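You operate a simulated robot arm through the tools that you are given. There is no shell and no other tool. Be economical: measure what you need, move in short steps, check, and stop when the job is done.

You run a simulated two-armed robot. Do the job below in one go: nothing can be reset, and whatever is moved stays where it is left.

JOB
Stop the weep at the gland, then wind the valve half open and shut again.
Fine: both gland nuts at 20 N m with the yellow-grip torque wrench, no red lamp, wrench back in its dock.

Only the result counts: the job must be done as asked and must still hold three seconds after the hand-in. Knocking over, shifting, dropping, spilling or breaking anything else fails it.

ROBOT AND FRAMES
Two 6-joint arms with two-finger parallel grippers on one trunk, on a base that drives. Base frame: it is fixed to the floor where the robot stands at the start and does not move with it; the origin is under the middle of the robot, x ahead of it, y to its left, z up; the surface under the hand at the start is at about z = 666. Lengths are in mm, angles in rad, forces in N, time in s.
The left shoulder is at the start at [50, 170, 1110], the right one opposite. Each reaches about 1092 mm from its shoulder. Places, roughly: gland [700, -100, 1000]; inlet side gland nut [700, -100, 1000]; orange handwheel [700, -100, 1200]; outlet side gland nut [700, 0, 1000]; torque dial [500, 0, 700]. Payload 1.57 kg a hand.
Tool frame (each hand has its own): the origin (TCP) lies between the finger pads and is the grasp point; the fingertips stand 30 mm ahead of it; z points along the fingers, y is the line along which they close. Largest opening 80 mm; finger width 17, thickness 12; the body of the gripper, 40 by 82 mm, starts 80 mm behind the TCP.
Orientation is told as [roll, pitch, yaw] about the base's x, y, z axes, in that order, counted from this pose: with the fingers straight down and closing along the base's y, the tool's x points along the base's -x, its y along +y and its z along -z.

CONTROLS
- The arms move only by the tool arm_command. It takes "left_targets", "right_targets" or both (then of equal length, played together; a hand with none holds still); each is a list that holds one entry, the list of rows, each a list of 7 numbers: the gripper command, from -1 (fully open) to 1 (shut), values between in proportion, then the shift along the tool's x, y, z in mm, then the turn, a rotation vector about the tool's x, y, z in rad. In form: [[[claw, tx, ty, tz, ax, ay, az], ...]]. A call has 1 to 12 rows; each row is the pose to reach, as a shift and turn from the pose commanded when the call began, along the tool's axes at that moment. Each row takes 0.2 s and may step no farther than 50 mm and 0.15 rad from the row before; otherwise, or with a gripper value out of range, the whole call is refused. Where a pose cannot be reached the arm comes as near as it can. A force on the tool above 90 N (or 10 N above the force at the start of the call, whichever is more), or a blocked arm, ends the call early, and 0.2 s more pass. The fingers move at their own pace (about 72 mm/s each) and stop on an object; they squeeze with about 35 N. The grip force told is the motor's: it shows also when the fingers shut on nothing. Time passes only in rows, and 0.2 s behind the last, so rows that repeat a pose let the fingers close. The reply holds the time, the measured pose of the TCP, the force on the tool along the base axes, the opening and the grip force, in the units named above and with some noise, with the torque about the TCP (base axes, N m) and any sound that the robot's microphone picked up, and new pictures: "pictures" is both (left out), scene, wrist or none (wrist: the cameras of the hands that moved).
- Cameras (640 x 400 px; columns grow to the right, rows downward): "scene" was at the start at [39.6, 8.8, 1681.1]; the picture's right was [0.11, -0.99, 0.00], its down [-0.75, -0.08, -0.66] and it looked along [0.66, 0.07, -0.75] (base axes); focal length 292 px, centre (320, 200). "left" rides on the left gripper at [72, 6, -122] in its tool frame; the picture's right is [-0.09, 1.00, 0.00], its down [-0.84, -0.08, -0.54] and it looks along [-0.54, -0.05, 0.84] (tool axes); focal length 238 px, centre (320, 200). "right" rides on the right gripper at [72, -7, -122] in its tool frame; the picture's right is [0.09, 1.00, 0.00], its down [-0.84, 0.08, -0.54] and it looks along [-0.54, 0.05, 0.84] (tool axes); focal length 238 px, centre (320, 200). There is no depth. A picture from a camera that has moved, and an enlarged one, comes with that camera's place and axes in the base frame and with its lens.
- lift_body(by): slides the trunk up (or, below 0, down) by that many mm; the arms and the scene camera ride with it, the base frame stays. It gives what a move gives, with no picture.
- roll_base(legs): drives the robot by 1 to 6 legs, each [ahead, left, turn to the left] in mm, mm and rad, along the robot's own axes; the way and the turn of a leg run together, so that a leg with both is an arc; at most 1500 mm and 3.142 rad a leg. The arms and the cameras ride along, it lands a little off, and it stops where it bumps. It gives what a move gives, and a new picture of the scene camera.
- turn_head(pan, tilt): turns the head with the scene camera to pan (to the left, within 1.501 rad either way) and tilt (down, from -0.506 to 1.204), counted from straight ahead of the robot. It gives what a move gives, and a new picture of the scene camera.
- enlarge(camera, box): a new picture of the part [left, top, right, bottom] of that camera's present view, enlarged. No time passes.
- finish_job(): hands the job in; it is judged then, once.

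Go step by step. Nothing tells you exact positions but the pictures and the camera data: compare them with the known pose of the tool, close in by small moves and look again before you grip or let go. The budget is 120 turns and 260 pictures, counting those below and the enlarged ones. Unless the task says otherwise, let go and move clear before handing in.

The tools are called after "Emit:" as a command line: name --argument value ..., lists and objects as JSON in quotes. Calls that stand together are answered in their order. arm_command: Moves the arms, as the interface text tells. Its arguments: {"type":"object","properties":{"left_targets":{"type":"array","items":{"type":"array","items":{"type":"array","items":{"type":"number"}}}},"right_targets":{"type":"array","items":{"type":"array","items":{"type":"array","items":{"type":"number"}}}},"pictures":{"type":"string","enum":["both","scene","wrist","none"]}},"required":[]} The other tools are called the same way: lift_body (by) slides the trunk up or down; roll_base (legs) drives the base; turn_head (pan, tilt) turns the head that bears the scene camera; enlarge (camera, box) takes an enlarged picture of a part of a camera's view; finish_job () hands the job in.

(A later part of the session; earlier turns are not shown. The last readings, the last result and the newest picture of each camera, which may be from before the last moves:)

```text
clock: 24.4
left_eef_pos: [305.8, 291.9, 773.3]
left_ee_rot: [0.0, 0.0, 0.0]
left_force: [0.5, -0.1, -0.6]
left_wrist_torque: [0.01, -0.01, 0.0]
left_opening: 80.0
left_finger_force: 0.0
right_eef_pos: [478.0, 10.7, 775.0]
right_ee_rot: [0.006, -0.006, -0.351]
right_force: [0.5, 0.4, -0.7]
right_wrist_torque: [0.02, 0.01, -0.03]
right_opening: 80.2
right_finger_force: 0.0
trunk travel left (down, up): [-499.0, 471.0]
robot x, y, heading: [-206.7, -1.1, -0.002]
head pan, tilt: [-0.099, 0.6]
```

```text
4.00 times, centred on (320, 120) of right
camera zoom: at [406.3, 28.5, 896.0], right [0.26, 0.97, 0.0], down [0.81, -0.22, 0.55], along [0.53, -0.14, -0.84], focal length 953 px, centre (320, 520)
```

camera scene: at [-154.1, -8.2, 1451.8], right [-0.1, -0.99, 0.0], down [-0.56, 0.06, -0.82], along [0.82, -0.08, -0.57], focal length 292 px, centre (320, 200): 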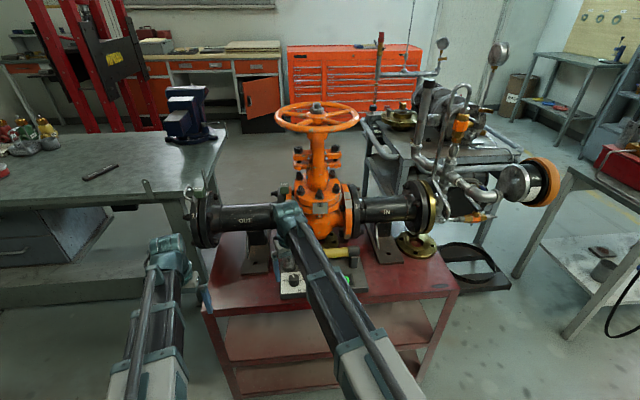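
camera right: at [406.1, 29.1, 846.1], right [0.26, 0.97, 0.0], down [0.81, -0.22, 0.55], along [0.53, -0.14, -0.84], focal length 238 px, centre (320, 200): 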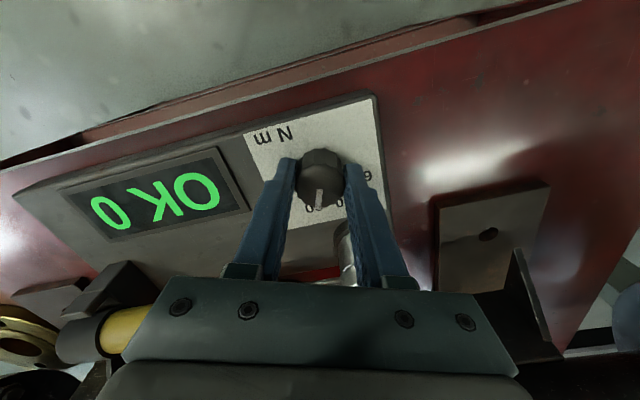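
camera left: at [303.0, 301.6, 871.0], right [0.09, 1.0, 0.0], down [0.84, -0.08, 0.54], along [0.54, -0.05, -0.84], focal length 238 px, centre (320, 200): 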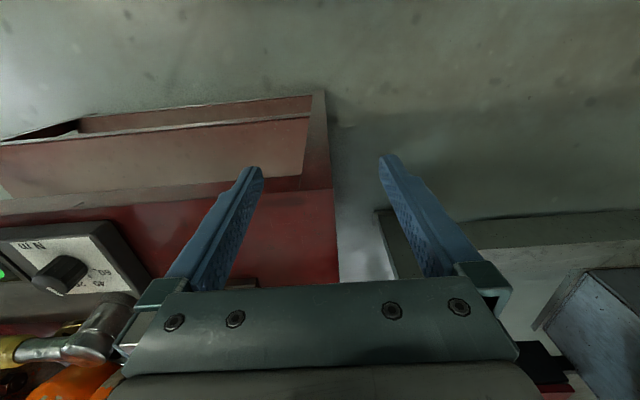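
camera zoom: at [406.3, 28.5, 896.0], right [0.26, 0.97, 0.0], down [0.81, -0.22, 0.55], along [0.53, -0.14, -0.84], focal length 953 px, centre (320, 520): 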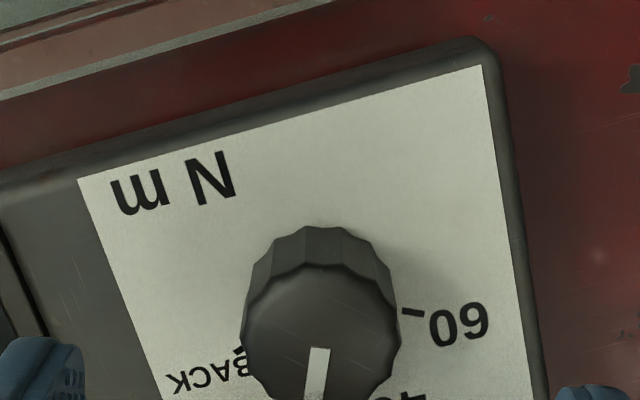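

Emit:
enlarge --camera "right" --box '[256, 120, 384, 200]'

Emit:
enlarge --camera "scene" --box '[260, 240, 356, 300]'

```text
5.00 times, centred on (320, 160) of right
camera zoom: at [406.3, 28.5, 896.0], right [0.26, 0.97, 0.0], down [0.81, -0.22, 0.55], along [0.53, -0.14, -0.84], focal length 1192 px, centre (320, 400)
```

zoom: 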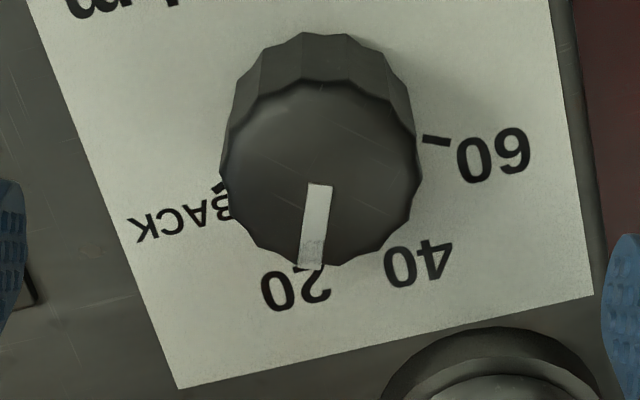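

```text
6.67 times, centred on (308, 270) of scene
camera zoom: at [-153.6, -8.3, 1475.9], right [-0.1, -0.99, 0.0], down [-0.56, 0.06, -0.82], along [0.82, -0.08, -0.57], focal length 1949 px, centre (400, -267)
```

zoom: 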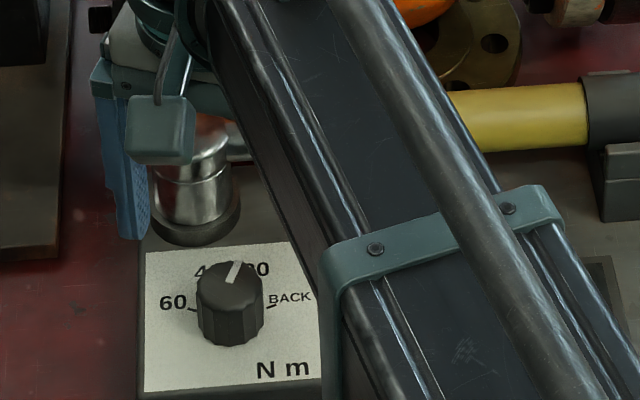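

Angles check out: the pointer is right on 20. Next I raise, swing the right hand to yaw +90° and move over the yellow grip (axis near x 551, z 740).

Emit:
lift_body --by 60

Emit:
arm_command --right_targets '[[[-1, -10, -10, 0, 0, 0, -0.149], [-1, -20, -20, 0, 0, 0, -0.298], [-1, -30, -30, 0, 0, 0, -0.447], [-1, -40, -40, 0, 0, 0, -0.596], [-1, -50, -50, 0, 0, 0, -0.745], [-1, -60, -60, 0, 0, 0, -0.894], [-1, -70, -70, 0, 0, 0, -1.043], [-1, -80, -80, 0, 0, 0, -1.192], [-1, -90, -90, 0, 0, 0, -1.341], [-1, -100, -100, 0, 0, 0, -1.49], [-1, -110, -110, 0, 0, 0, -1.639], [-1, -122, -121, 0, 0, 0, -1.788]]]' --pictures "none"

Emit:
arm_command --right_targets '[[[-1, 0, 0, 0, 0, 0, -0.134], [-1, 0, 0, 0, 0, 0, -0.134]]]' --pictures "both"

```text
clock: 25.4
left_eef_pos: [307.3, 293.3, 834.4]
left_ee_rot: [-0.001, 0.001, 0.0]
left_force: [-0.4, -0.2, 0.5]
left_wrist_torque: [-0.02, 0.01, -0.02]
left_opening: 79.8
left_finger_force: 0.1
right_eef_pos: [478.4, 11.5, 834.6]
right_ee_rot: [0.007, -0.006, -0.353]
right_force: [0.0, -0.3, -0.4]
right_wrist_torque: [0.02, 0.02, -0.03]
right_opening: 79.8
right_finger_force: 0.0
trunk travel left (down, up): [-559.0, 411.0]
robot x, y, heading: [-201.3, 2.7, -0.005]
head pan, tilt: [-0.099, 0.6]
```

```text
clock: 28.0
left_eef_pos: [305.7, 292.2, 834.1]
left_ee_rot: [0.0, -0.001, 0.0]
left_force: [-0.6, 0.0, -1.0]
left_wrist_torque: [-0.02, 0.02, 0.0]
left_opening: 80.1
left_finger_force: 0.0
right_eef_pos: [551.3, -144.1, 834.4]
right_ee_rot: [-0.007, -0.003, 1.439]
right_force: [0.3, 0.0, 0.2]
right_wrist_torque: [-0.03, -0.02, 0.01]
right_opening: 80.1
right_finger_force: 0.0
trunk travel left (down, up): [-559.0, 411.0]
robot x, y, heading: [-203.1, 0.4, 0.001]
head pan, tilt: [-0.099, 0.6]
```

```text
clock: 28.6
left_eef_pos: [305.6, 292.3, 833.9]
left_ee_rot: [0.0, -0.001, -0.002]
left_force: [0.0, 0.1, -0.5]
left_wrist_torque: [-0.01, 0.0, -0.01]
left_opening: 80.1
left_finger_force: 0.1
right_eef_pos: [550.4, -144.3, 833.3]
right_ee_rot: [-0.006, -0.003, 1.573]
right_force: [0.9, 0.0, -1.1]
right_wrist_torque: [0.0, -0.01, -0.02]
right_opening: 80.0
right_finger_force: 0.0
trunk travel left (down, up): [-559.0, 411.0]
robot x, y, heading: [-201.3, 3.2, -0.002]
head pan, tilt: [-0.099, 0.6]
camera scene: at [-153.7, -8.3, 1535.9], right [-0.1, -0.99, 0.0], down [-0.56, 0.06, -0.83], along [0.82, -0.08, -0.56], focal length 292 px, centre (320, 200)
camera right: at [556.0, -217.6, 956.2], right [-1.0, -0.09, -0.01], down [-0.08, 0.83, 0.54], along [-0.05, 0.54, -0.84], focal length 238 px, centre (320, 200)
```

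scene: 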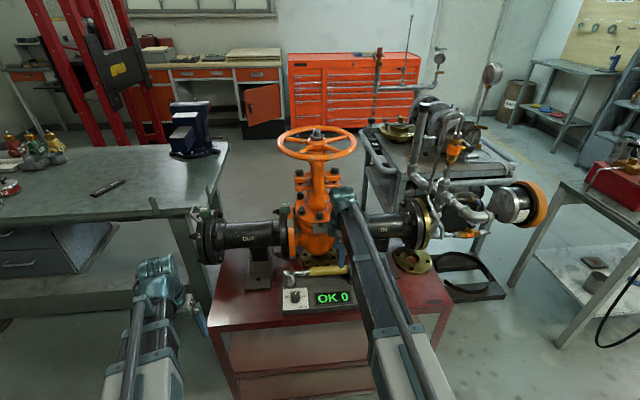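
right: 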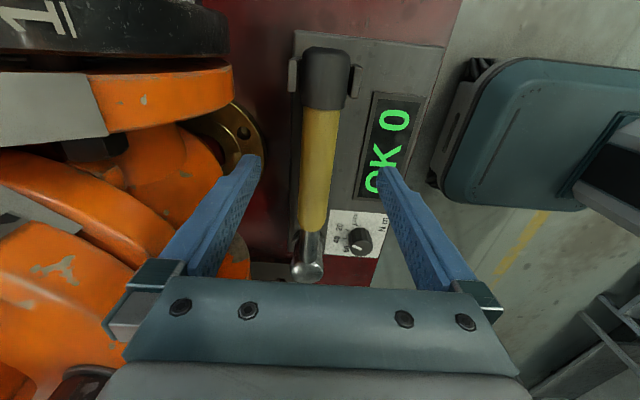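

The wrench lies along x≈550 with its socket at y≈25 and grip between y≈-60 and -175. I'll narrow the fingers for clearance to the flange, shift to y=-135 and descend partway.

Emit:
arm_command --right_targets '[[[-0.375, -9, 0.5, 0, 0, 0, 0], [-0.375, -9, 0.5, 0, 0, 0, 0]]]' --pictures "none"

Emit:
lift_body --by -60

Emit:
enlarge --camera "right" --box '[0, 0, 640, 400]'

Emit:
enlarge --camera "scene" --box '[270, 170, 430, 310]'

```text
clock: 29.2
left_eef_pos: [306.5, 292.9, 833.2]
left_ee_rot: [0.0, 0.001, -0.001]
left_force: [0.0, 0.9, 1.0]
left_wrist_torque: [0.0, 0.0, 0.0]
left_opening: 80.2
left_finger_force: 0.1
right_eef_pos: [551.4, -135.2, 833.9]
right_ee_rot: [-0.004, -0.003, 1.57]
right_force: [0.4, 0.8, -0.1]
right_wrist_torque: [-0.01, 0.01, 0.02]
right_opening: 54.8
right_finger_force: 0.2
trunk travel left (down, up): [-559.0, 411.0]
robot x, y, heading: [-202.5, 1.3, -0.001]
head pan, tilt: [-0.099, 0.6]
```

```text
clock: 30.2
left_eef_pos: [307.0, 292.0, 774.2]
left_ee_rot: [0.0, 0.0, -0.001]
left_force: [0.8, -0.1, -0.7]
left_wrist_torque: [0.01, 0.01, 0.01]
left_opening: 79.9
left_finger_force: 0.0
right_eef_pos: [549.7, -135.0, 773.7]
right_ee_rot: [-0.006, -0.004, 1.57]
right_force: [0.2, -0.6, -0.3]
right_wrist_torque: [-0.01, 0.01, 0.02]
right_opening: 54.9
right_finger_force: 0.0
trunk travel left (down, up): [-499.0, 471.0]
robot x, y, heading: [-203.9, 1.5, -0.004]
head pan, tilt: [-0.099, 0.6]
```

```text
1.00 times, centred on (320, 200) of right (not enlarged: the box is as wide or as high as the picture)
camera zoom: at [555.0, -208.0, 896.3], right [-1.0, -0.09, -0.01], down [-0.08, 0.84, 0.54], along [-0.05, 0.54, -0.84], focal length 238 px, centre (320, 200)
```

zoom: 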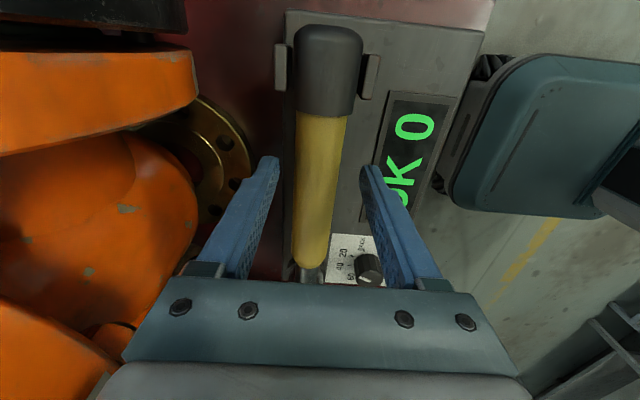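

```text
2.86 times, centred on (350, 240) of scene
camera zoom: at [-153.9, -8.3, 1475.9], right [-0.1, -0.99, 0.0], down [-0.56, 0.06, -0.83], along [0.82, -0.08, -0.56], focal length 835 px, centre (234, 86)
```

zoom: 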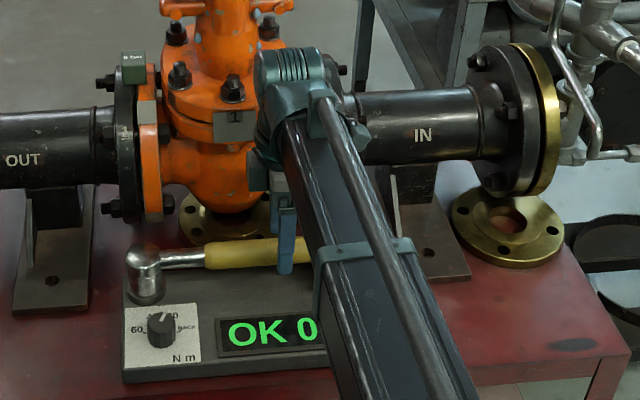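

Everything is aligned with clearance. I lower onto the handle and look before closing.

Emit:
lift_body --by -31

Emit:
arm_command --right_targets '[[[0.3, 0, 0, 0, 0, 0, 0], [1, 0, 0, 0, 0, 0, 0], [1, 0, 0, 0, 0, 0, 0], [1, 0, 0, 0, 0, 0, 0]]]' --pictures "wrist"

```text
clock: 31.0
left_eef_pos: [307.1, 292.8, 742.6]
left_ee_rot: [-0.001, 0.0, -0.001]
left_force: [0.2, 0.7, 1.2]
left_wrist_torque: [0.02, -0.02, 0.03]
left_opening: 80.1
left_finger_force: 0.1
right_eef_pos: [550.3, -136.1, 743.5]
right_ee_rot: [-0.006, -0.003, 1.571]
right_force: [-0.1, -1.1, 0.6]
right_wrist_torque: [-0.02, 0.02, -0.01]
right_opening: 55.0
right_finger_force: 0.0
trunk travel left (down, up): [-468.0, 502.0]
robot x, y, heading: [-205.0, 0.3, 0.002]
head pan, tilt: [-0.099, 0.6]
```

```text
clock: 32.0
left_eef_pos: [306.5, 291.9, 743.3]
left_ee_rot: [0.002, -0.001, 0.001]
left_force: [-0.1, 0.5, 0.7]
left_wrist_torque: [-0.01, -0.01, -0.02]
left_opening: 80.1
left_finger_force: 0.1
right_eef_pos: [551.4, -135.7, 742.8]
right_ee_rot: [-0.008, -0.003, 1.571]
right_force: [3.5, -1.1, 2.1]
right_wrist_torque: [0.15, -0.05, -0.27]
right_opening: 31.5
right_finger_force: 35.4
trunk travel left (down, up): [-468.0, 502.0]
robot x, y, heading: [-205.6, -1.2, -0.004]
head pan, tilt: [-0.099, 0.6]
camera right: at [555.3, -208.1, 865.2], right [-1.0, -0.09, -0.01], down [-0.08, 0.84, 0.54], along [-0.04, 0.54, -0.84], focal length 238 px, centre (320, 200)
```

right: 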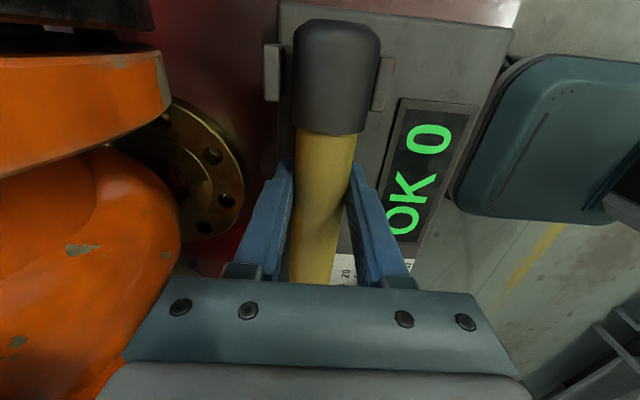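

The grip is firm (31.5 mm). I lift the wrench straight up 70 mm and check.

Emit:
lift_body --by 30

Emit:
lift_body --by 50

Emit:
enlarge --camera "scene" --box '[270, 170, 430, 310]'

Emit:
enlarge --camera "right" --box '[0, 0, 640, 400]'

Emit:
enlarge --camera "left" --box '[0, 0, 640, 400]'

```text
clock: 32.7
left_eef_pos: [307.0, 293.8, 772.0]
left_ee_rot: [0.001, -0.001, 0.0]
left_force: [0.9, 0.3, -0.6]
left_wrist_torque: [0.0, 0.02, 0.02]
left_opening: 80.1
left_finger_force: 0.0
right_eef_pos: [551.3, -134.6, 772.2]
right_ee_rot: [-0.004, -0.004, 1.572]
right_force: [-0.3, -0.1, -8.7]
right_wrist_torque: [-0.38, 0.01, 0.22]
right_opening: 31.2
right_finger_force: 34.9
trunk travel left (down, up): [-498.0, 472.0]
robot x, y, heading: [-200.4, 3.8, 0.003]
head pan, tilt: [-0.099, 0.6]
```

```text
clock: 33.6
left_eef_pos: [306.9, 291.1, 823.8]
left_ee_rot: [-0.001, 0.0, 0.0]
left_force: [0.7, -0.3, -0.7]
left_wrist_torque: [0.01, 0.01, 0.02]
left_opening: 80.1
left_finger_force: 0.1
right_eef_pos: [551.6, -135.2, 823.3]
right_ee_rot: [-0.005, -0.003, 1.571]
right_force: [-1.5, 0.8, -9.5]
right_wrist_torque: [-0.35, 0.05, 0.25]
right_opening: 31.1
right_finger_force: 34.7
trunk travel left (down, up): [-548.0, 422.0]
robot x, y, heading: [-204.8, -1.2, -0.002]
head pan, tilt: [-0.099, 0.6]
```

```text
2.86 times, centred on (350, 240) of scene
camera zoom: at [-152.6, -8.4, 1524.8], right [-0.1, -0.99, 0.0], down [-0.56, 0.06, -0.82], along [0.82, -0.08, -0.57], focal length 835 px, centre (234, 86)
```

zoom: 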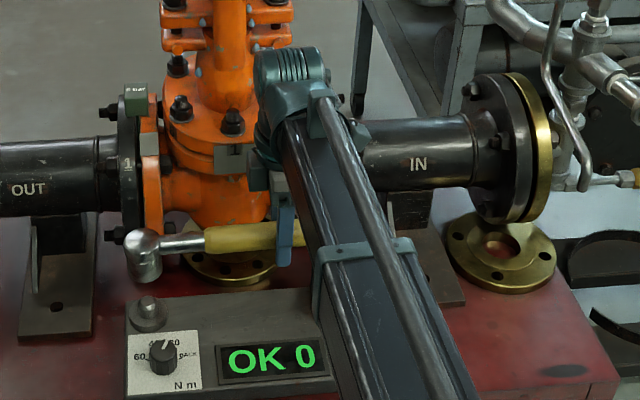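

```text
1.00 times, centred on (320, 200) of right (not enlarged: the box is as wide or as high as the picture)
camera zoom: at [555.9, -208.1, 944.6], right [-1.0, -0.09, -0.01], down [-0.08, 0.84, 0.54], along [-0.05, 0.54, -0.84], focal length 238 px, centre (320, 200)
```

zoom: 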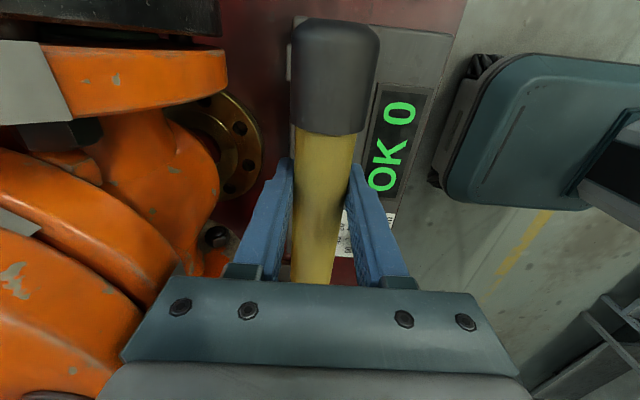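

```text
1.00 times, centred on (320, 200) of left (not enlarged: the box is as wide or as high as the picture)
camera zoom: at [234.9, 299.4, 943.6], right [0.09, 1.0, 0.0], down [0.84, -0.08, 0.54], along [0.54, -0.05, -0.84], focal length 238 px, centre (320, 200)
```

zoom: 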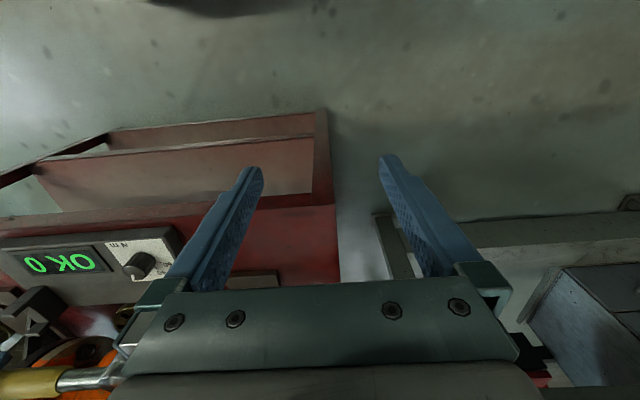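

The wrench is out (socket bottom about 52 mm below the TCP). I'll retreat toward the robot, swing the wrench to point ahead, and then raise to gland height.

Emit:
arm_command --right_targets '[[[1, 0, 50, 0, 0, 0, 0], [1, 0, 100, 0, 0, 0, 0.1], [1, 0, 150, 0, 0, 0, 0.24], [1, 0, 150, 0, 0, 0, 0.385], [1, 0, 150, 0, 0, 0, 0.53], [1, 0, 150, 0, 0, 0, 0.675], [1, 0, 150, 0, 0, 0, 0.82], [1, 0, 150, 0, 0, 0, 0.965], [1, 0, 150, 0, 0, 0, 1.11], [1, 0, 150, 0, 0, 0, 1.255], [1, 0, 150, 0, 0, 0, 1.4], [1, 0, 150, 0, 0, 0, 1.545]]]' --pictures "none"

Emit:
lift_body --by 312

Emit:
turn_head --pan 0.0 --tilt 0.65

Emit:
enlarge --camera "right" --box '[0, 0, 640, 400]'

```text
clock: 36.2
left_eef_pos: [307.0, 292.2, 822.1]
left_ee_rot: [-0.003, 0.0, -0.002]
left_force: [-0.2, 0.8, -0.3]
left_wrist_torque: [0.0, -0.02, 0.03]
left_opening: 80.0
left_finger_force: 0.0
right_eef_pos: [401.4, -134.8, 822.3]
right_ee_rot: [0.004, -0.005, 0.022]
right_force: [1.4, 0.6, -10.4]
right_wrist_torque: [0.07, 0.51, 0.29]
right_opening: 31.2
right_finger_force: 35.0
trunk travel left (down, up): [-548.0, 422.0]
robot x, y, heading: [-200.3, -3.8, -0.003]
head pan, tilt: [-0.099, 0.6]
```

```text
clock: 39.3
left_eef_pos: [307.9, 293.0, 1135.1]
left_ee_rot: [0.0, 0.001, 0.001]
left_force: [-1.8, -0.5, 0.5]
left_wrist_torque: [-0.02, -0.01, 0.01]
left_opening: 79.7
left_finger_force: 0.1
right_eef_pos: [401.9, -136.0, 1134.4]
right_ee_rot: [0.003, -0.006, 0.027]
right_force: [0.5, -0.1, -9.2]
right_wrist_torque: [-0.03, 0.43, 0.02]
right_opening: 31.4
right_finger_force: 35.1
trunk travel left (down, up): [-860.0, 110.0]
robot x, y, heading: [-205.3, -0.6, -0.001]
head pan, tilt: [-0.099, 0.6]
```

```text
clock: 40.0
left_eef_pos: [306.6, 291.3, 1134.2]
left_ee_rot: [0.0, 0.0, 0.001]
left_force: [-0.6, 0.6, 0.3]
left_wrist_torque: [-0.03, -0.02, 0.01]
left_opening: 80.0
left_finger_force: 0.0
right_eef_pos: [401.2, -134.8, 1134.6]
right_ee_rot: [0.003, -0.006, 0.027]
right_force: [1.1, -0.3, -10.1]
right_wrist_torque: [-0.01, 0.44, -0.02]
right_opening: 31.7
right_finger_force: 35.5
trunk travel left (down, up): [-860.0, 110.0]
robot x, y, heading: [-204.8, 3.6, 0.002]
head pan, tilt: [0.0, 0.649]
camera scene: at [-153.9, 0.2, 1832.6], right [0.0, -1.0, 0.0], down [-0.6, 0.0, -0.8], along [0.8, 0.0, -0.6], focal length 292 px, centre (320, 200)
```

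scene: 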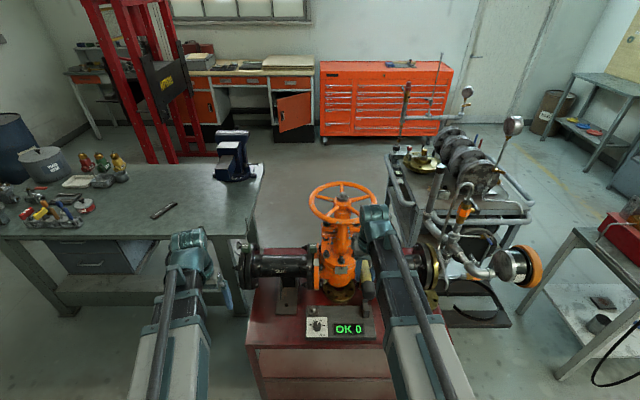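

```text
1.00 times, centred on (320, 200) of right (not enlarged: the box is as wide or as high as the picture)
camera zoom: at [327.7, -144.5, 1256.6], right [-0.12, 0.99, 0.0], down [0.83, 0.1, 0.55], along [0.54, 0.07, -0.84], focal length 238 px, centre (320, 200)
```

zoom: 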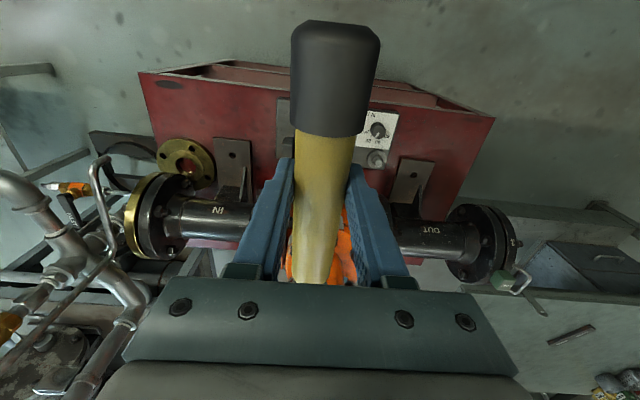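

The wrench hangs well, pointing ahead. I'll bring the left wrist camera round to watch the gland from the left side.

Emit:
arm_command --left_targets '[[[-1, -26, -1, -0.6, 0.0386, -0.0651, 0.1146], [-1, -53, -2, -2.2, 0.0772, -0.1303, 0.2291], [-1, -79, -3, -5, 0.1158, -0.1954, 0.3437], [-1, -106, -4, -9, 0.1544, -0.2606, 0.4582], [-1, -132, -5.5, -14, 0.193, -0.3257, 0.5728], [-1, -159, -6.7, -20, 0.2317, -0.3909, 0.6873], [-1, -185, -7.8, -27, 0.2703, -0.456, 0.8019], [-1, -212, -9, -36, 0.3089, -0.5212, 0.9164], [-1, -238, -10, -45, 0.3475, -0.5863, 1.031], [-1, -238, -10, -45, 0.3475, -0.5863, 1.031]]]' --pictures "wrist"

```text
clock: 42.2
left_eef_pos: [545.7, 281.6, 1179.3]
left_ee_rot: [0.002, -0.651, -1.071]
left_force: [-0.2, 0.8, -0.2]
left_wrist_torque: [0.0, 0.0, -0.01]
left_opening: 80.2
left_finger_force: 0.0
left hand out of reach, approached as far as the arm can: row 7
right_eef_pos: [401.1, -135.3, 1133.7]
right_ee_rot: [0.002, -0.004, 0.026]
right_force: [-0.5, -0.1, -9.4]
right_wrist_torque: [-0.01, 0.42, -0.01]
right_opening: 31.4
right_finger_force: 35.2
trunk travel left (down, up): [-860.0, 110.0]
robot x, y, heading: [-203.5, -0.7, 0.002]
head pan, tilt: [0.0, 0.649]
camera left: at [488.0, 401.4, 1232.4], right [0.91, 0.41, 0.06], down [0.09, -0.33, 0.94], along [0.41, -0.85, -0.34], focal length 238 px, centre (320, 200)
```

left: 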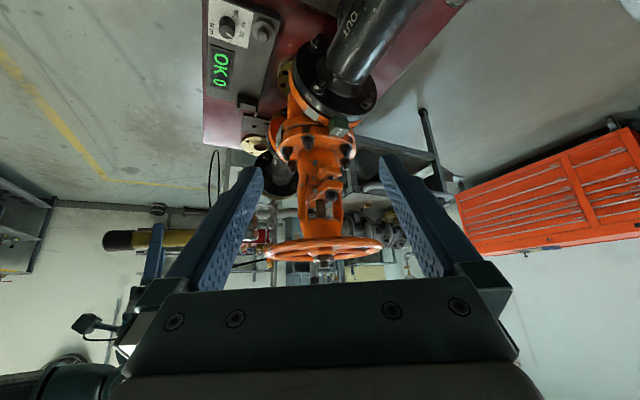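

Excellent side view of the gland, wheel and wrench (upside down). I'll zoom to measure the heights.

Emit:
enlarge --camera "left" --box '[250, 140, 410, 280]'

Emit:
enlarge --camera "left" --box '[60, 190, 260, 315]'

```text
2.86 times, centred on (330, 210) of left
camera zoom: at [488.0, 401.4, 1232.4], right [0.91, 0.41, 0.06], down [0.09, -0.33, 0.94], along [0.41, -0.85, -0.34], focal length 681 px, centre (291, 171)
```

zoom: 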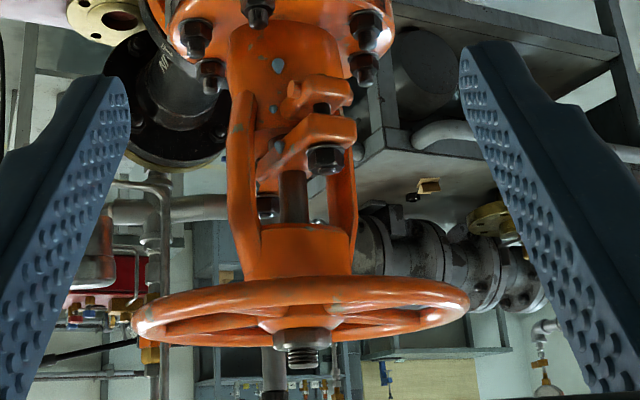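

```text
3.20 times, centred on (160, 252) of left
camera zoom: at [488.0, 401.4, 1232.4], right [0.91, 0.41, 0.06], down [0.09, -0.33, 0.94], along [0.41, -0.85, -0.34], focal length 763 px, centre (832, 32)
```

zoom: 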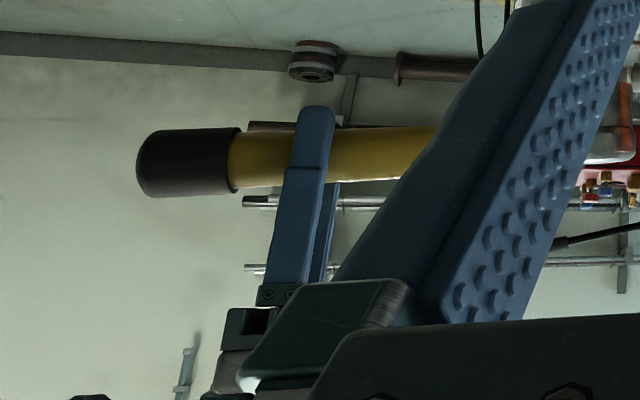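

The nuts come out at about (721, -26) and (719, -146), nut tops z≈1058, wheel rim underside z≈1150. I bring the wrench in line with the outlet nut, still short of the wheel, at approach height.

Emit:
lift_body --by -15

Emit:
arm_command --right_targets '[[[1, 0, 37, 0, 0, 0, 0.013], [1, 0, 74, 0, 0, 0, 0.026], [1, -20, 109, 0, 0, 0, 0.026], [1, -20, 109, 0, 0, 0, 0.026]]]' --pictures "none"

Emit:
enlarge --camera "left" --box '[170, 120, 410, 290]'

Emit:
enlarge --camera "scene" --box '[270, 170, 430, 290]'

```text
clock: 42.8
left_eef_pos: [544.6, 283.6, 1165.2]
left_ee_rot: [0.0, -0.649, -1.069]
left_force: [-0.4, -0.3, -0.6]
left_wrist_torque: [0.01, -0.02, 0.03]
left_opening: 80.0
left_finger_force: 0.1
right_eef_pos: [401.6, -135.1, 1120.2]
right_ee_rot: [0.002, -0.006, 0.025]
right_force: [-0.3, -0.7, -8.9]
right_wrist_torque: [0.0, 0.4, -0.03]
right_opening: 31.7
right_finger_force: 35.0
trunk travel left (down, up): [-845.0, 125.0]
robot x, y, heading: [-205.5, 0.2, 0.001]
head pan, tilt: [0.0, 0.649]
```

```text
clock: 43.8
left_eef_pos: [544.1, 283.4, 1163.9]
left_ee_rot: [0.001, -0.646, -1.071]
left_force: [-1.1, 0.6, 0.0]
left_wrist_torque: [-0.02, -0.01, 0.02]
left_opening: 79.9
left_finger_force: 0.1
right_eef_pos: [417.7, -26.4, 1119.8]
right_ee_rot: [0.003, -0.005, 0.0]
right_force: [0.0, -0.7, -8.9]
right_wrist_torque: [-0.02, 0.38, 0.01]
right_opening: 31.5
right_finger_force: 34.5
trunk travel left (down, up): [-845.0, 125.0]
robot x, y, heading: [-205.2, -3.6, 0.002]
head pan, tilt: [0.0, 0.649]
```

```text
2.35 times, centred on (290, 205) of left
camera zoom: at [487.7, 401.0, 1217.5], right [0.91, 0.41, 0.06], down [0.09, -0.34, 0.94], along [0.41, -0.85, -0.34], focal length 561 px, centre (391, 188)
```

zoom: 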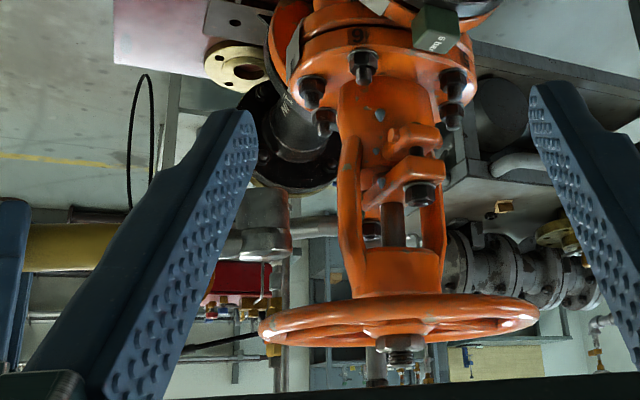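

```text
3.33 times, centred on (350, 230) of scene
camera zoom: at [-154.6, -0.3, 1817.6], right [0.0, -1.0, 0.0], down [-0.6, 0.0, -0.8], along [0.8, 0.0, -0.6], focal length 974 px, centre (220, 100)
```

zoom: 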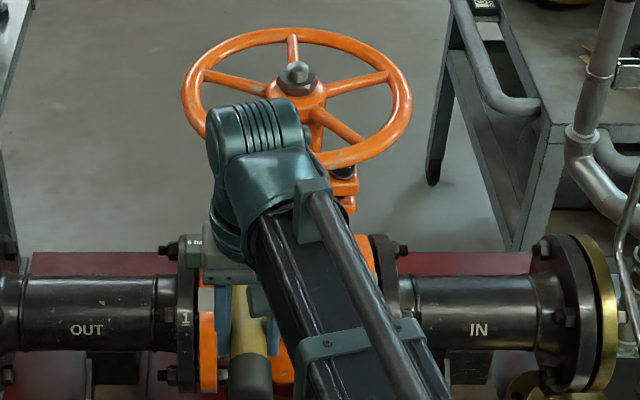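

The socket bottom is about level with the nut top, so I raise 9 mm and slide the head in under the rim toward the nut, stopping short.

Emit:
lift_body --by 9

Emit:
arm_command --right_targets '[[[1, -40, 0, 0, 0, 0, 0], [1, -80, 0, 0, 0, 0, 0], [1, -118, 0, 0, 0, 0, 0], [1, -118, 0, 0, 0, 0, 0]]]' --pictures "none"

Emit:
enlarge --camera "left" --box '[250, 140, 410, 280]'

Emit:
enlarge --camera "scene" --box '[290, 160, 400, 260]'

```text
clock: 44.4
left_eef_pos: [544.8, 282.8, 1173.1]
left_ee_rot: [-0.001, -0.65, -1.07]
left_force: [0.6, 0.2, -0.1]
left_wrist_torque: [0.01, 0.01, -0.01]
left_opening: 80.0
left_finger_force: 0.1
right_eef_pos: [418.2, -25.2, 1128.9]
right_ee_rot: [0.002, -0.005, 0.001]
right_force: [-0.2, 0.5, -9.5]
right_wrist_torque: [0.02, 0.4, 0.01]
right_opening: 31.2
right_finger_force: 34.9
trunk travel left (down, up): [-854.0, 116.0]
robot x, y, heading: [-204.5, 1.5, -0.003]
head pan, tilt: [0.0, 0.649]
```

```text
clock: 45.4
left_eef_pos: [545.1, 282.6, 1173.9]
left_ee_rot: [0.001, -0.65, -1.07]
left_force: [-0.3, 0.5, 0.3]
left_wrist_torque: [0.03, -0.01, 0.02]
left_opening: 80.1
left_finger_force: 0.1
right_eef_pos: [538.1, -26.9, 1129.0]
right_ee_rot: [0.003, -0.005, 0.001]
right_force: [-0.7, 0.3, -9.7]
right_wrist_torque: [0.01, 0.36, 0.0]
right_opening: 31.5
right_finger_force: 35.4
trunk travel left (down, up): [-854.0, 116.0]
robot x, y, heading: [-207.2, -0.8, -0.004]
head pan, tilt: [0.0, 0.649]
```

```text
2.86 times, centred on (330, 210) of left
camera zoom: at [487.6, 401.5, 1226.5], right [0.91, 0.41, 0.06], down [0.09, -0.34, 0.94], along [0.41, -0.85, -0.34], focal length 681 px, centre (291, 171)
```

zoom: 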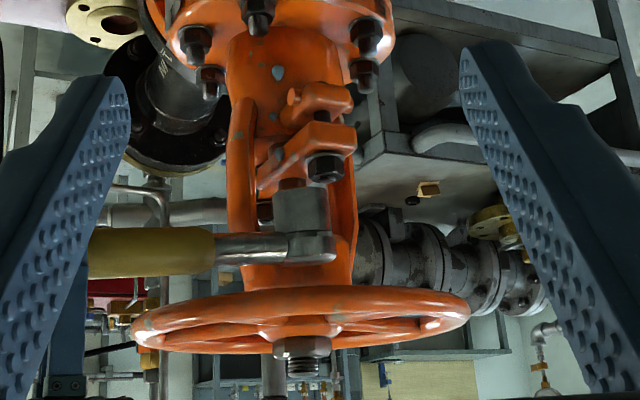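

```text
4.00 times, centred on (345, 210) of scene
camera zoom: at [-154.7, 0.4, 1826.6], right [0.0, -1.0, 0.0], down [-0.6, 0.0, -0.8], along [0.8, 0.0, -0.6], focal length 1169 px, centre (220, 160)
```

zoom: 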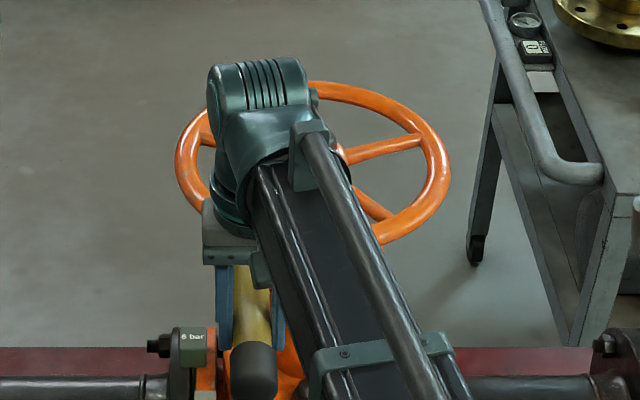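

The socket is now about 21 mm short of the nut in x and a few mm above it. I advance to x≈559.5 and check again.

Emit:
arm_command --right_targets '[[[1, -11, 0.5, 0, 0, 0, 0], [1, -21.5, 0.8, 0, 0, 0, 0], [1, -21.5, 0.8, 0, 0, 0, 0]]]' --pictures "none"

Emit:
enlarge --camera "left" --box '[280, 160, 380, 240]'

```text
clock: 46.2
left_eef_pos: [545.9, 283.3, 1173.3]
left_ee_rot: [0.001, -0.648, -1.07]
left_force: [0.1, -0.3, 1.0]
left_wrist_torque: [0.0, 0.02, 0.01]
left_opening: 80.2
left_finger_force: 0.0
right_eef_pos: [558.3, -26.7, 1127.7]
right_ee_rot: [0.004, -0.005, -0.001]
right_force: [0.1, 0.4, -8.6]
right_wrist_torque: [0.01, 0.42, -0.01]
right_opening: 31.2
right_finger_force: 35.3
trunk travel left (down, up): [-854.0, 116.0]
robot x, y, heading: [-198.5, -0.2, 0.002]
head pan, tilt: [0.0, 0.649]
```

```text
5.00 times, centred on (330, 200) of left
camera zoom: at [488.2, 401.5, 1226.1], right [0.91, 0.41, 0.06], down [0.1, -0.34, 0.94], along [0.41, -0.85, -0.34], focal length 1192 px, centre (270, 200)
```

zoom: 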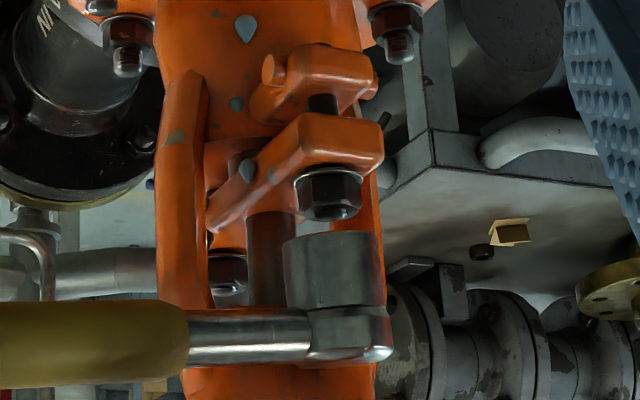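

Socket and nut line up within about 1 mm, with roughly 10 mm of height between. I lower in steps watching force.

Emit:
lift_body --by -12

Emit:
lift_body --by -5

Emit:
enlarge --camera "left" --box '[280, 160, 380, 240]'

```text
clock: 46.8
left_eef_pos: [546.7, 283.5, 1161.3]
left_ee_rot: [0.0, -0.649, -1.071]
left_force: [-0.3, -0.4, -0.8]
left_wrist_torque: [0.01, 0.0, -0.02]
left_opening: 80.0
left_finger_force: 0.1
right_eef_pos: [558.0, -26.0, 1116.6]
right_ee_rot: [0.003, -0.003, 0.0]
right_force: [0.0, 1.1, -7.0]
right_wrist_torque: [-0.04, 0.07, 0.0]
right_opening: 31.5
right_finger_force: 35.2
trunk travel left (down, up): [-842.0, 128.0]
robot x, y, heading: [-201.9, 0.6, 0.002]
head pan, tilt: [0.0, 0.649]
```

```text
clock: 47.4
left_eef_pos: [545.0, 282.5, 1157.1]
left_ee_rot: [0.0, -0.65, -1.07]
left_force: [-0.2, 0.2, -0.2]
left_wrist_torque: [-0.03, -0.01, 0.01]
left_opening: 80.0
left_finger_force: 0.1
right_eef_pos: [557.9, -25.1, 1112.4]
right_ee_rot: [0.003, -0.005, 0.0]
right_force: [-2.4, -1.1, -2.4]
right_wrist_torque: [-0.13, -0.74, -0.07]
right_opening: 31.3
right_finger_force: 34.8
trunk travel left (down, up): [-837.0, 133.0]
robot x, y, heading: [-203.2, -0.7, 0.001]
head pan, tilt: [0.0, 0.649]
```

```text
5.00 times, centred on (330, 200) of left
camera zoom: at [487.5, 401.5, 1209.6], right [0.91, 0.41, 0.06], down [0.09, -0.34, 0.94], along [0.41, -0.85, -0.34], focal length 1192 px, centre (270, 200)
```

zoom: 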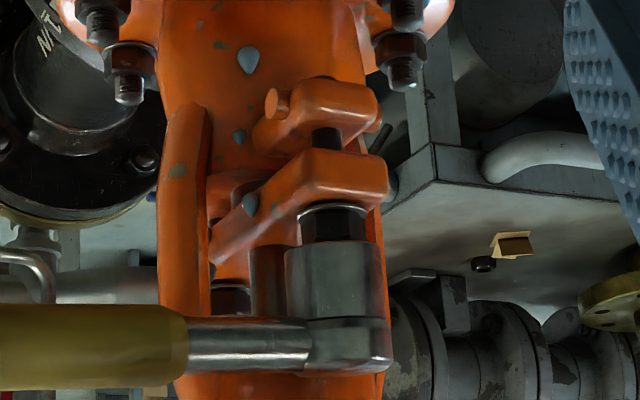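

The socket is resting on the nut's top, likely with hex flats misaligned. I add a slight push and rotate a little clockwise about the nut to let it drop on.

Emit:
lift_body --by -3

Emit:
arm_command --right_targets '[[[1, -0.2, 8.2, 0, 0, 0, 0.05], [1, -0.8, 16.4, 0, 0, 0, 0.1], [1, -1.8, 24.5, 0, 0, 0, 0.15], [1, -1.8, 24.5, 0, 0, 0, 0.15]]]' --pictures "none"

Emit:
enlarge --camera "left" --box '[280, 160, 380, 240]'

```text
clock: 47.9
left_eef_pos: [544.9, 283.3, 1154.0]
left_ee_rot: [0.001, -0.649, -1.071]
left_force: [0.3, -0.9, -0.2]
left_wrist_torque: [0.0, 0.01, 0.03]
left_opening: 80.1
left_finger_force: 0.1
right_eef_pos: [558.1, -25.6, 1110.0]
right_ee_rot: [0.005, -0.004, 0.001]
right_force: [-2.0, -1.3, -3.0]
right_wrist_torque: [-0.08, -0.58, -0.09]
right_opening: 31.4
right_finger_force: 34.4
trunk travel left (down, up): [-834.0, 136.0]
robot x, y, heading: [-203.9, -3.6, 0.0]
head pan, tilt: [0.0, 0.649]
```

```text
clock: 48.9
left_eef_pos: [546.5, 282.5, 1154.3]
left_ee_rot: [-0.001, -0.651, -1.07]
left_force: [0.7, -0.1, -0.1]
left_wrist_torque: [0.02, 0.03, 0.02]
left_opening: 80.2
left_finger_force: 0.0
right_eef_pos: [560.7, -0.3, 1108.3]
right_ee_rot: [0.004, -0.005, -0.15]
right_force: [2.3, -1.4, -4.1]
right_wrist_torque: [-0.26, -0.8, -0.16]
right_opening: 31.4
right_finger_force: 35.3
trunk travel left (down, up): [-834.0, 136.0]
robot x, y, heading: [-205.7, 0.6, -0.001]
head pan, tilt: [0.0, 0.649]
```

```text
5.00 times, centred on (330, 200) of left
camera zoom: at [488.1, 401.4, 1206.3], right [0.91, 0.41, 0.06], down [0.09, -0.34, 0.94], along [0.41, -0.85, -0.34], focal length 1192 px, centre (270, 200)
```

zoom: 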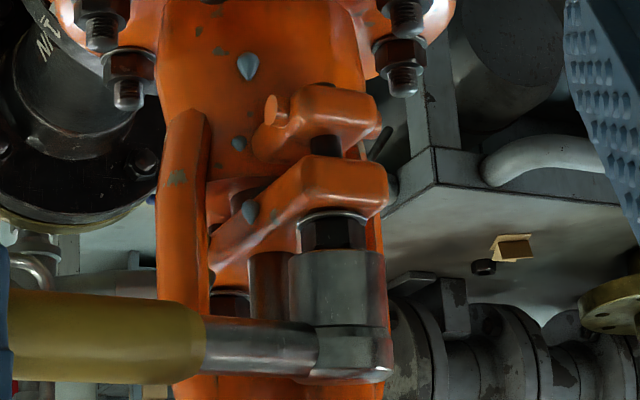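

The socket is still riding on the nut's top. I add slightly more downward bias and sweep further clockwise in fine steps so it can find the flats.

Emit:
lift_body --by -3

Emit:
arm_command --right_targets '[[[1, -0.2, 8.2, 0, 0, 0, 0.05], [1, -0.8, 16.4, 0, 0, 0, 0.1], [1, -1.8, 24.5, 0, 0, 0, 0.15], [1, -3.3, 32.6, 0, 0, 0, 0.2], [1, -5.1, 40.6, 0, 0, 0, 0.25], [1, -7.3, 48.5, 0, 0, 0, 0.3], [1, -9.9, 56.2, 0, 0, 0, 0.35], [1, -12.9, 63.9, 0, 0, 0, 0.4]]]' --pictures "none"

Emit:
enlarge --camera "left" --box '[260, 160, 380, 255]'

```text
clock: 49.4
left_eef_pos: [545.1, 282.7, 1150.5]
left_ee_rot: [0.001, -0.65, -1.07]
left_force: [-0.1, -0.1, -0.1]
left_wrist_torque: [0.02, -0.02, 0.01]
left_opening: 79.8
left_finger_force: 0.0
right_eef_pos: [558.4, -1.3, 1105.8]
right_ee_rot: [0.004, -0.004, -0.15]
right_force: [-0.4, -0.7, -1.9]
right_wrist_torque: [-0.22, -0.75, -0.14]
right_opening: 31.2
right_finger_force: 34.7
trunk travel left (down, up): [-831.0, 139.0]
robot x, y, heading: [-202.4, -0.3, -0.001]
head pan, tilt: [0.0, 0.649]
```

```text
clock: 51.2
left_eef_pos: [545.3, 282.5, 1150.6]
left_ee_rot: [0.002, -0.65, -1.072]
left_force: [0.5, 0.0, 0.4]
left_wrist_torque: [0.0, -0.03, -0.01]
left_opening: 80.0
left_finger_force: 0.0
right_eef_pos: [581.7, 59.7, 1105.6]
right_ee_rot: [0.005, -0.003, -0.552]
right_force: [1.1, -0.4, -3.7]
right_wrist_torque: [-0.43, -0.56, 0.03]
right_opening: 31.4
right_finger_force: 34.8
trunk travel left (down, up): [-831.0, 139.0]
robot x, y, heading: [-201.0, -0.3, 0.003]
head pan, tilt: [0.0, 0.649]
```

```text
4.21 times, centred on (320, 208) of left
camera zoom: at [488.0, 401.7, 1203.2], right [0.91, 0.41, 0.06], down [0.09, -0.34, 0.94], along [0.41, -0.85, -0.34], focal length 1004 px, centre (320, 168)
```

zoom: 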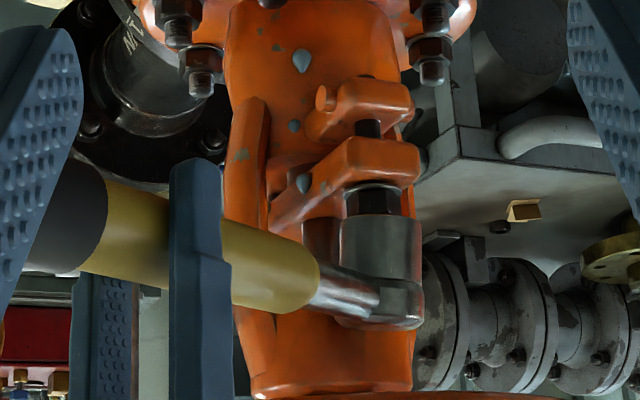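

The socket may be slightly off-centre. I'll check from the scene camera, now that the hand is aside.

Emit:
enlarge --camera "scene" --box '[290, 170, 390, 240]'

Emit:
enlarge --camera "right" --box '[0, 0, 640, 400]'

```text
5.71 times, centred on (340, 205) of scene
camera zoom: at [-154.3, 0.6, 1803.6], right [0.0, -1.0, 0.0], down [-0.6, 0.0, -0.8], along [0.8, 0.0, -0.6], focal length 1670 px, centre (206, 171)
```

zoom: 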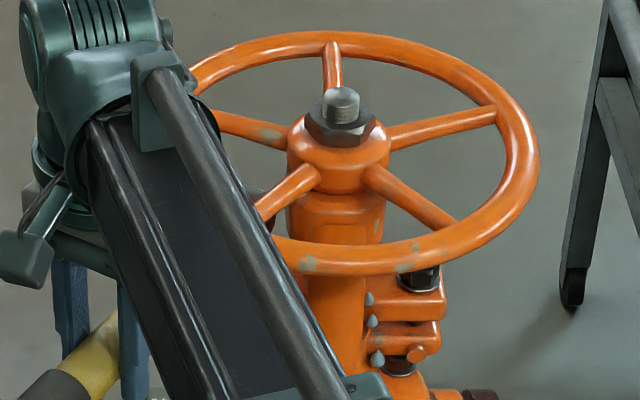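

```text
1.00 times, centred on (320, 200) of right (not enlarged: the box is as wide or as high as the picture)
camera zoom: at [515.1, 91.6, 1227.8], right [0.44, 0.9, 0.01], down [0.75, -0.37, 0.55], along [0.49, -0.24, -0.84], focal length 238 px, centre (320, 200)
```

zoom: 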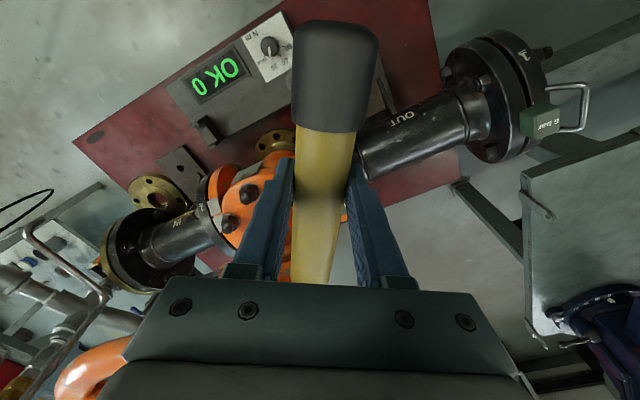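

I'll lift off, swing back, and take a second left-camera viewpoint so both horizontal offsets can be measured.

Emit:
lift_body --by 22

Emit:
arm_command --right_targets '[[[1, -1.8, -24.5, 0, 0, 0, -0.14], [1, -7.3, -48.5, 0, 0, 0, -0.28], [1, -15, -69, 0, 0, 0, -0.42], [1, -24, -85.8, 0, 0, 0, -0.55], [1, -24, -85.8, 0, 0, 0, -0.55]]]' --pictures "none"

Emit:
enlarge --camera "left" --box '[280, 160, 380, 240]'

```text
clock: 51.9
left_eef_pos: [546.1, 282.7, 1171.3]
left_ee_rot: [0.0, -0.647, -1.07]
left_force: [0.4, -1.1, 0.1]
left_wrist_torque: [0.01, 0.02, -0.03]
left_opening: 79.8
left_finger_force: 0.2
right_eef_pos: [583.2, 61.6, 1127.9]
right_ee_rot: [0.005, -0.002, -0.549]
right_force: [1.0, 0.3, -8.8]
right_wrist_torque: [0.19, 0.33, 0.0]
right_opening: 31.4
right_finger_force: 34.6
trunk travel left (down, up): [-853.0, 117.0]
robot x, y, heading: [-203.9, 1.1, -0.003]
head pan, tilt: [0.0, 0.649]
```

```text
clock: 53.1
left_eef_pos: [546.3, 282.6, 1171.7]
left_ee_rot: [-0.001, -0.649, -1.071]
left_force: [0.2, -0.6, -0.3]
left_wrist_torque: [0.0, 0.02, 0.01]
left_opening: 80.3
left_finger_force: 0.1
right_eef_pos: [558.5, -27.0, 1127.0]
right_ee_rot: [0.004, -0.005, 0.003]
right_force: [-0.5, -0.3, -9.4]
right_wrist_torque: [-0.01, 0.42, 0.0]
right_opening: 31.4
right_finger_force: 35.2
trunk travel left (down, up): [-853.0, 117.0]
robot x, y, heading: [-204.4, -2.2, 0.0]
head pan, tilt: [0.0, 0.649]
```

```text
5.00 times, centred on (330, 200) of left
camera zoom: at [488.4, 401.7, 1224.9], right [0.91, 0.41, 0.06], down [0.1, -0.34, 0.94], along [0.41, -0.85, -0.34], focal length 1192 px, centre (270, 200)
```

zoom: 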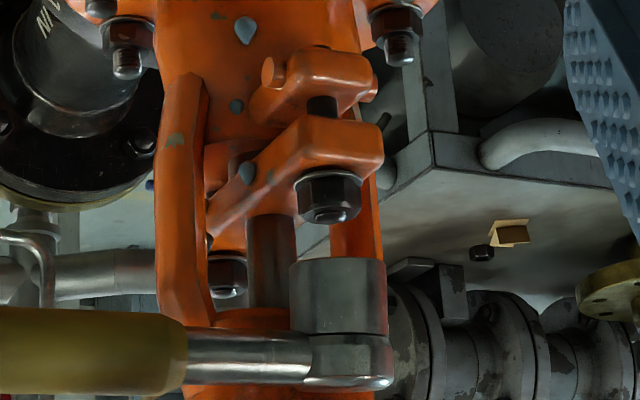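

I see the wrench tipped head-up in the grip by about 0.07 rad while pushing. I'll pitch the tool to level it and move the left camera to a second viewpoint.

Emit:
arm_command --right_targets '[[[1, 0, 0, 0, 0, 0.033, 0], [1, 0, 0, 0, 0, 0.067, 0], [1, 0, 0, 0, 0, 0.067, 0], [1, 0, 0, 0, 0, 0.067, 0]]]' --pictures "none"

Emit:
enlarge --camera "left" --box '[280, 160, 380, 240]'

Emit:
arm_command --left_targets '[[[-1, -22, -32, 17, -0.072, 0, -0.095], [-1, -44, -64, 34, -0.145, 0, -0.19], [-1, -66.7, -96, 50.7, -0.218, 0, -0.2866], [-1, -66.7, -96, 50.7, -0.218, 0, -0.2866]]]' --pictures "wrist"

```text
clock: 54.1
left_eef_pos: [546.0, 282.6, 1172.7]
left_ee_rot: [0.0, -0.647, -1.071]
left_force: [-1.0, 0.4, -0.1]
left_wrist_torque: [0.03, 0.01, -0.01]
left_opening: 80.0
left_finger_force: 0.1
right_eef_pos: [556.8, -26.2, 1128.9]
right_ee_rot: [0.003, 0.064, -0.001]
right_force: [0.5, -0.1, -9.7]
right_wrist_torque: [0.01, 0.43, -0.01]
right_opening: 31.5
right_finger_force: 35.2
trunk travel left (down, up): [-853.0, 117.0]
robot x, y, heading: [-200.3, 1.7, -0.002]
head pan, tilt: [0.0, 0.649]
```

```text
5.00 times, centred on (330, 200) of left
camera zoom: at [488.5, 401.6, 1224.9], right [0.91, 0.41, 0.06], down [0.1, -0.34, 0.94], along [0.41, -0.85, -0.34], focal length 1192 px, centre (270, 200)
```

zoom: 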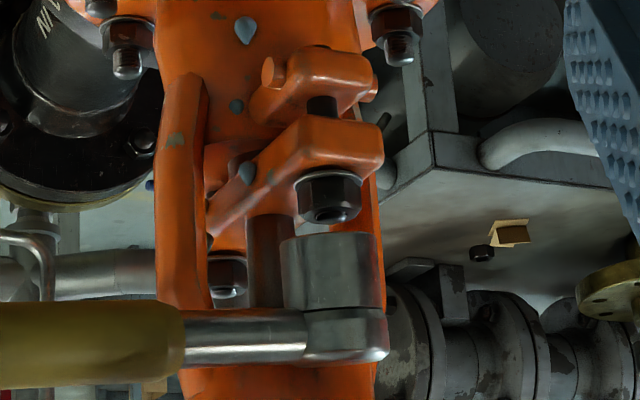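

```text
clock: 55.1
left_eef_pos: [501.9, 162.1, 1173.9]
left_ee_rot: [-0.002, -0.65, -0.708]
left_force: [-0.8, 0.2, -0.2]
left_wrist_torque: [-0.01, -0.03, -0.01]
left_opening: 80.1
left_finger_force: 0.1
right_eef_pos: [558.0, -25.4, 1127.1]
right_ee_rot: [0.003, 0.064, -0.001]
right_force: [0.4, 0.1, -9.2]
right_wrist_torque: [0.02, 0.42, 0.0]
right_opening: 31.4
right_finger_force: 34.8
trunk travel left (down, up): [-853.0, 117.0]
robot x, y, heading: [-204.9, 0.1, 0.001]
head pan, tilt: [0.0, 0.649]
camera left: at [406.7, 252.7, 1224.7], right [0.7, 0.71, 0.06], down [0.21, -0.28, 0.94], along [0.68, -0.65, -0.34], focal length 238 px, centre (320, 200)
```

left: 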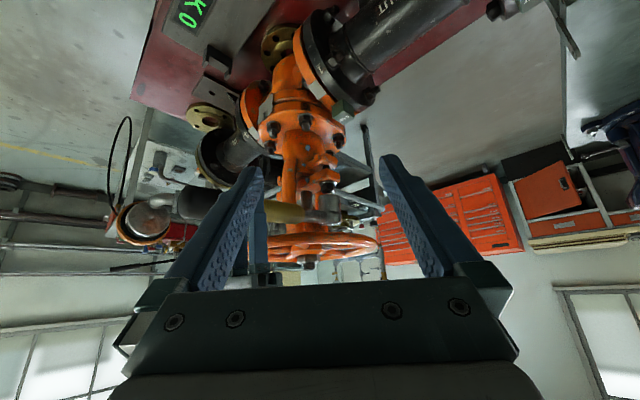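

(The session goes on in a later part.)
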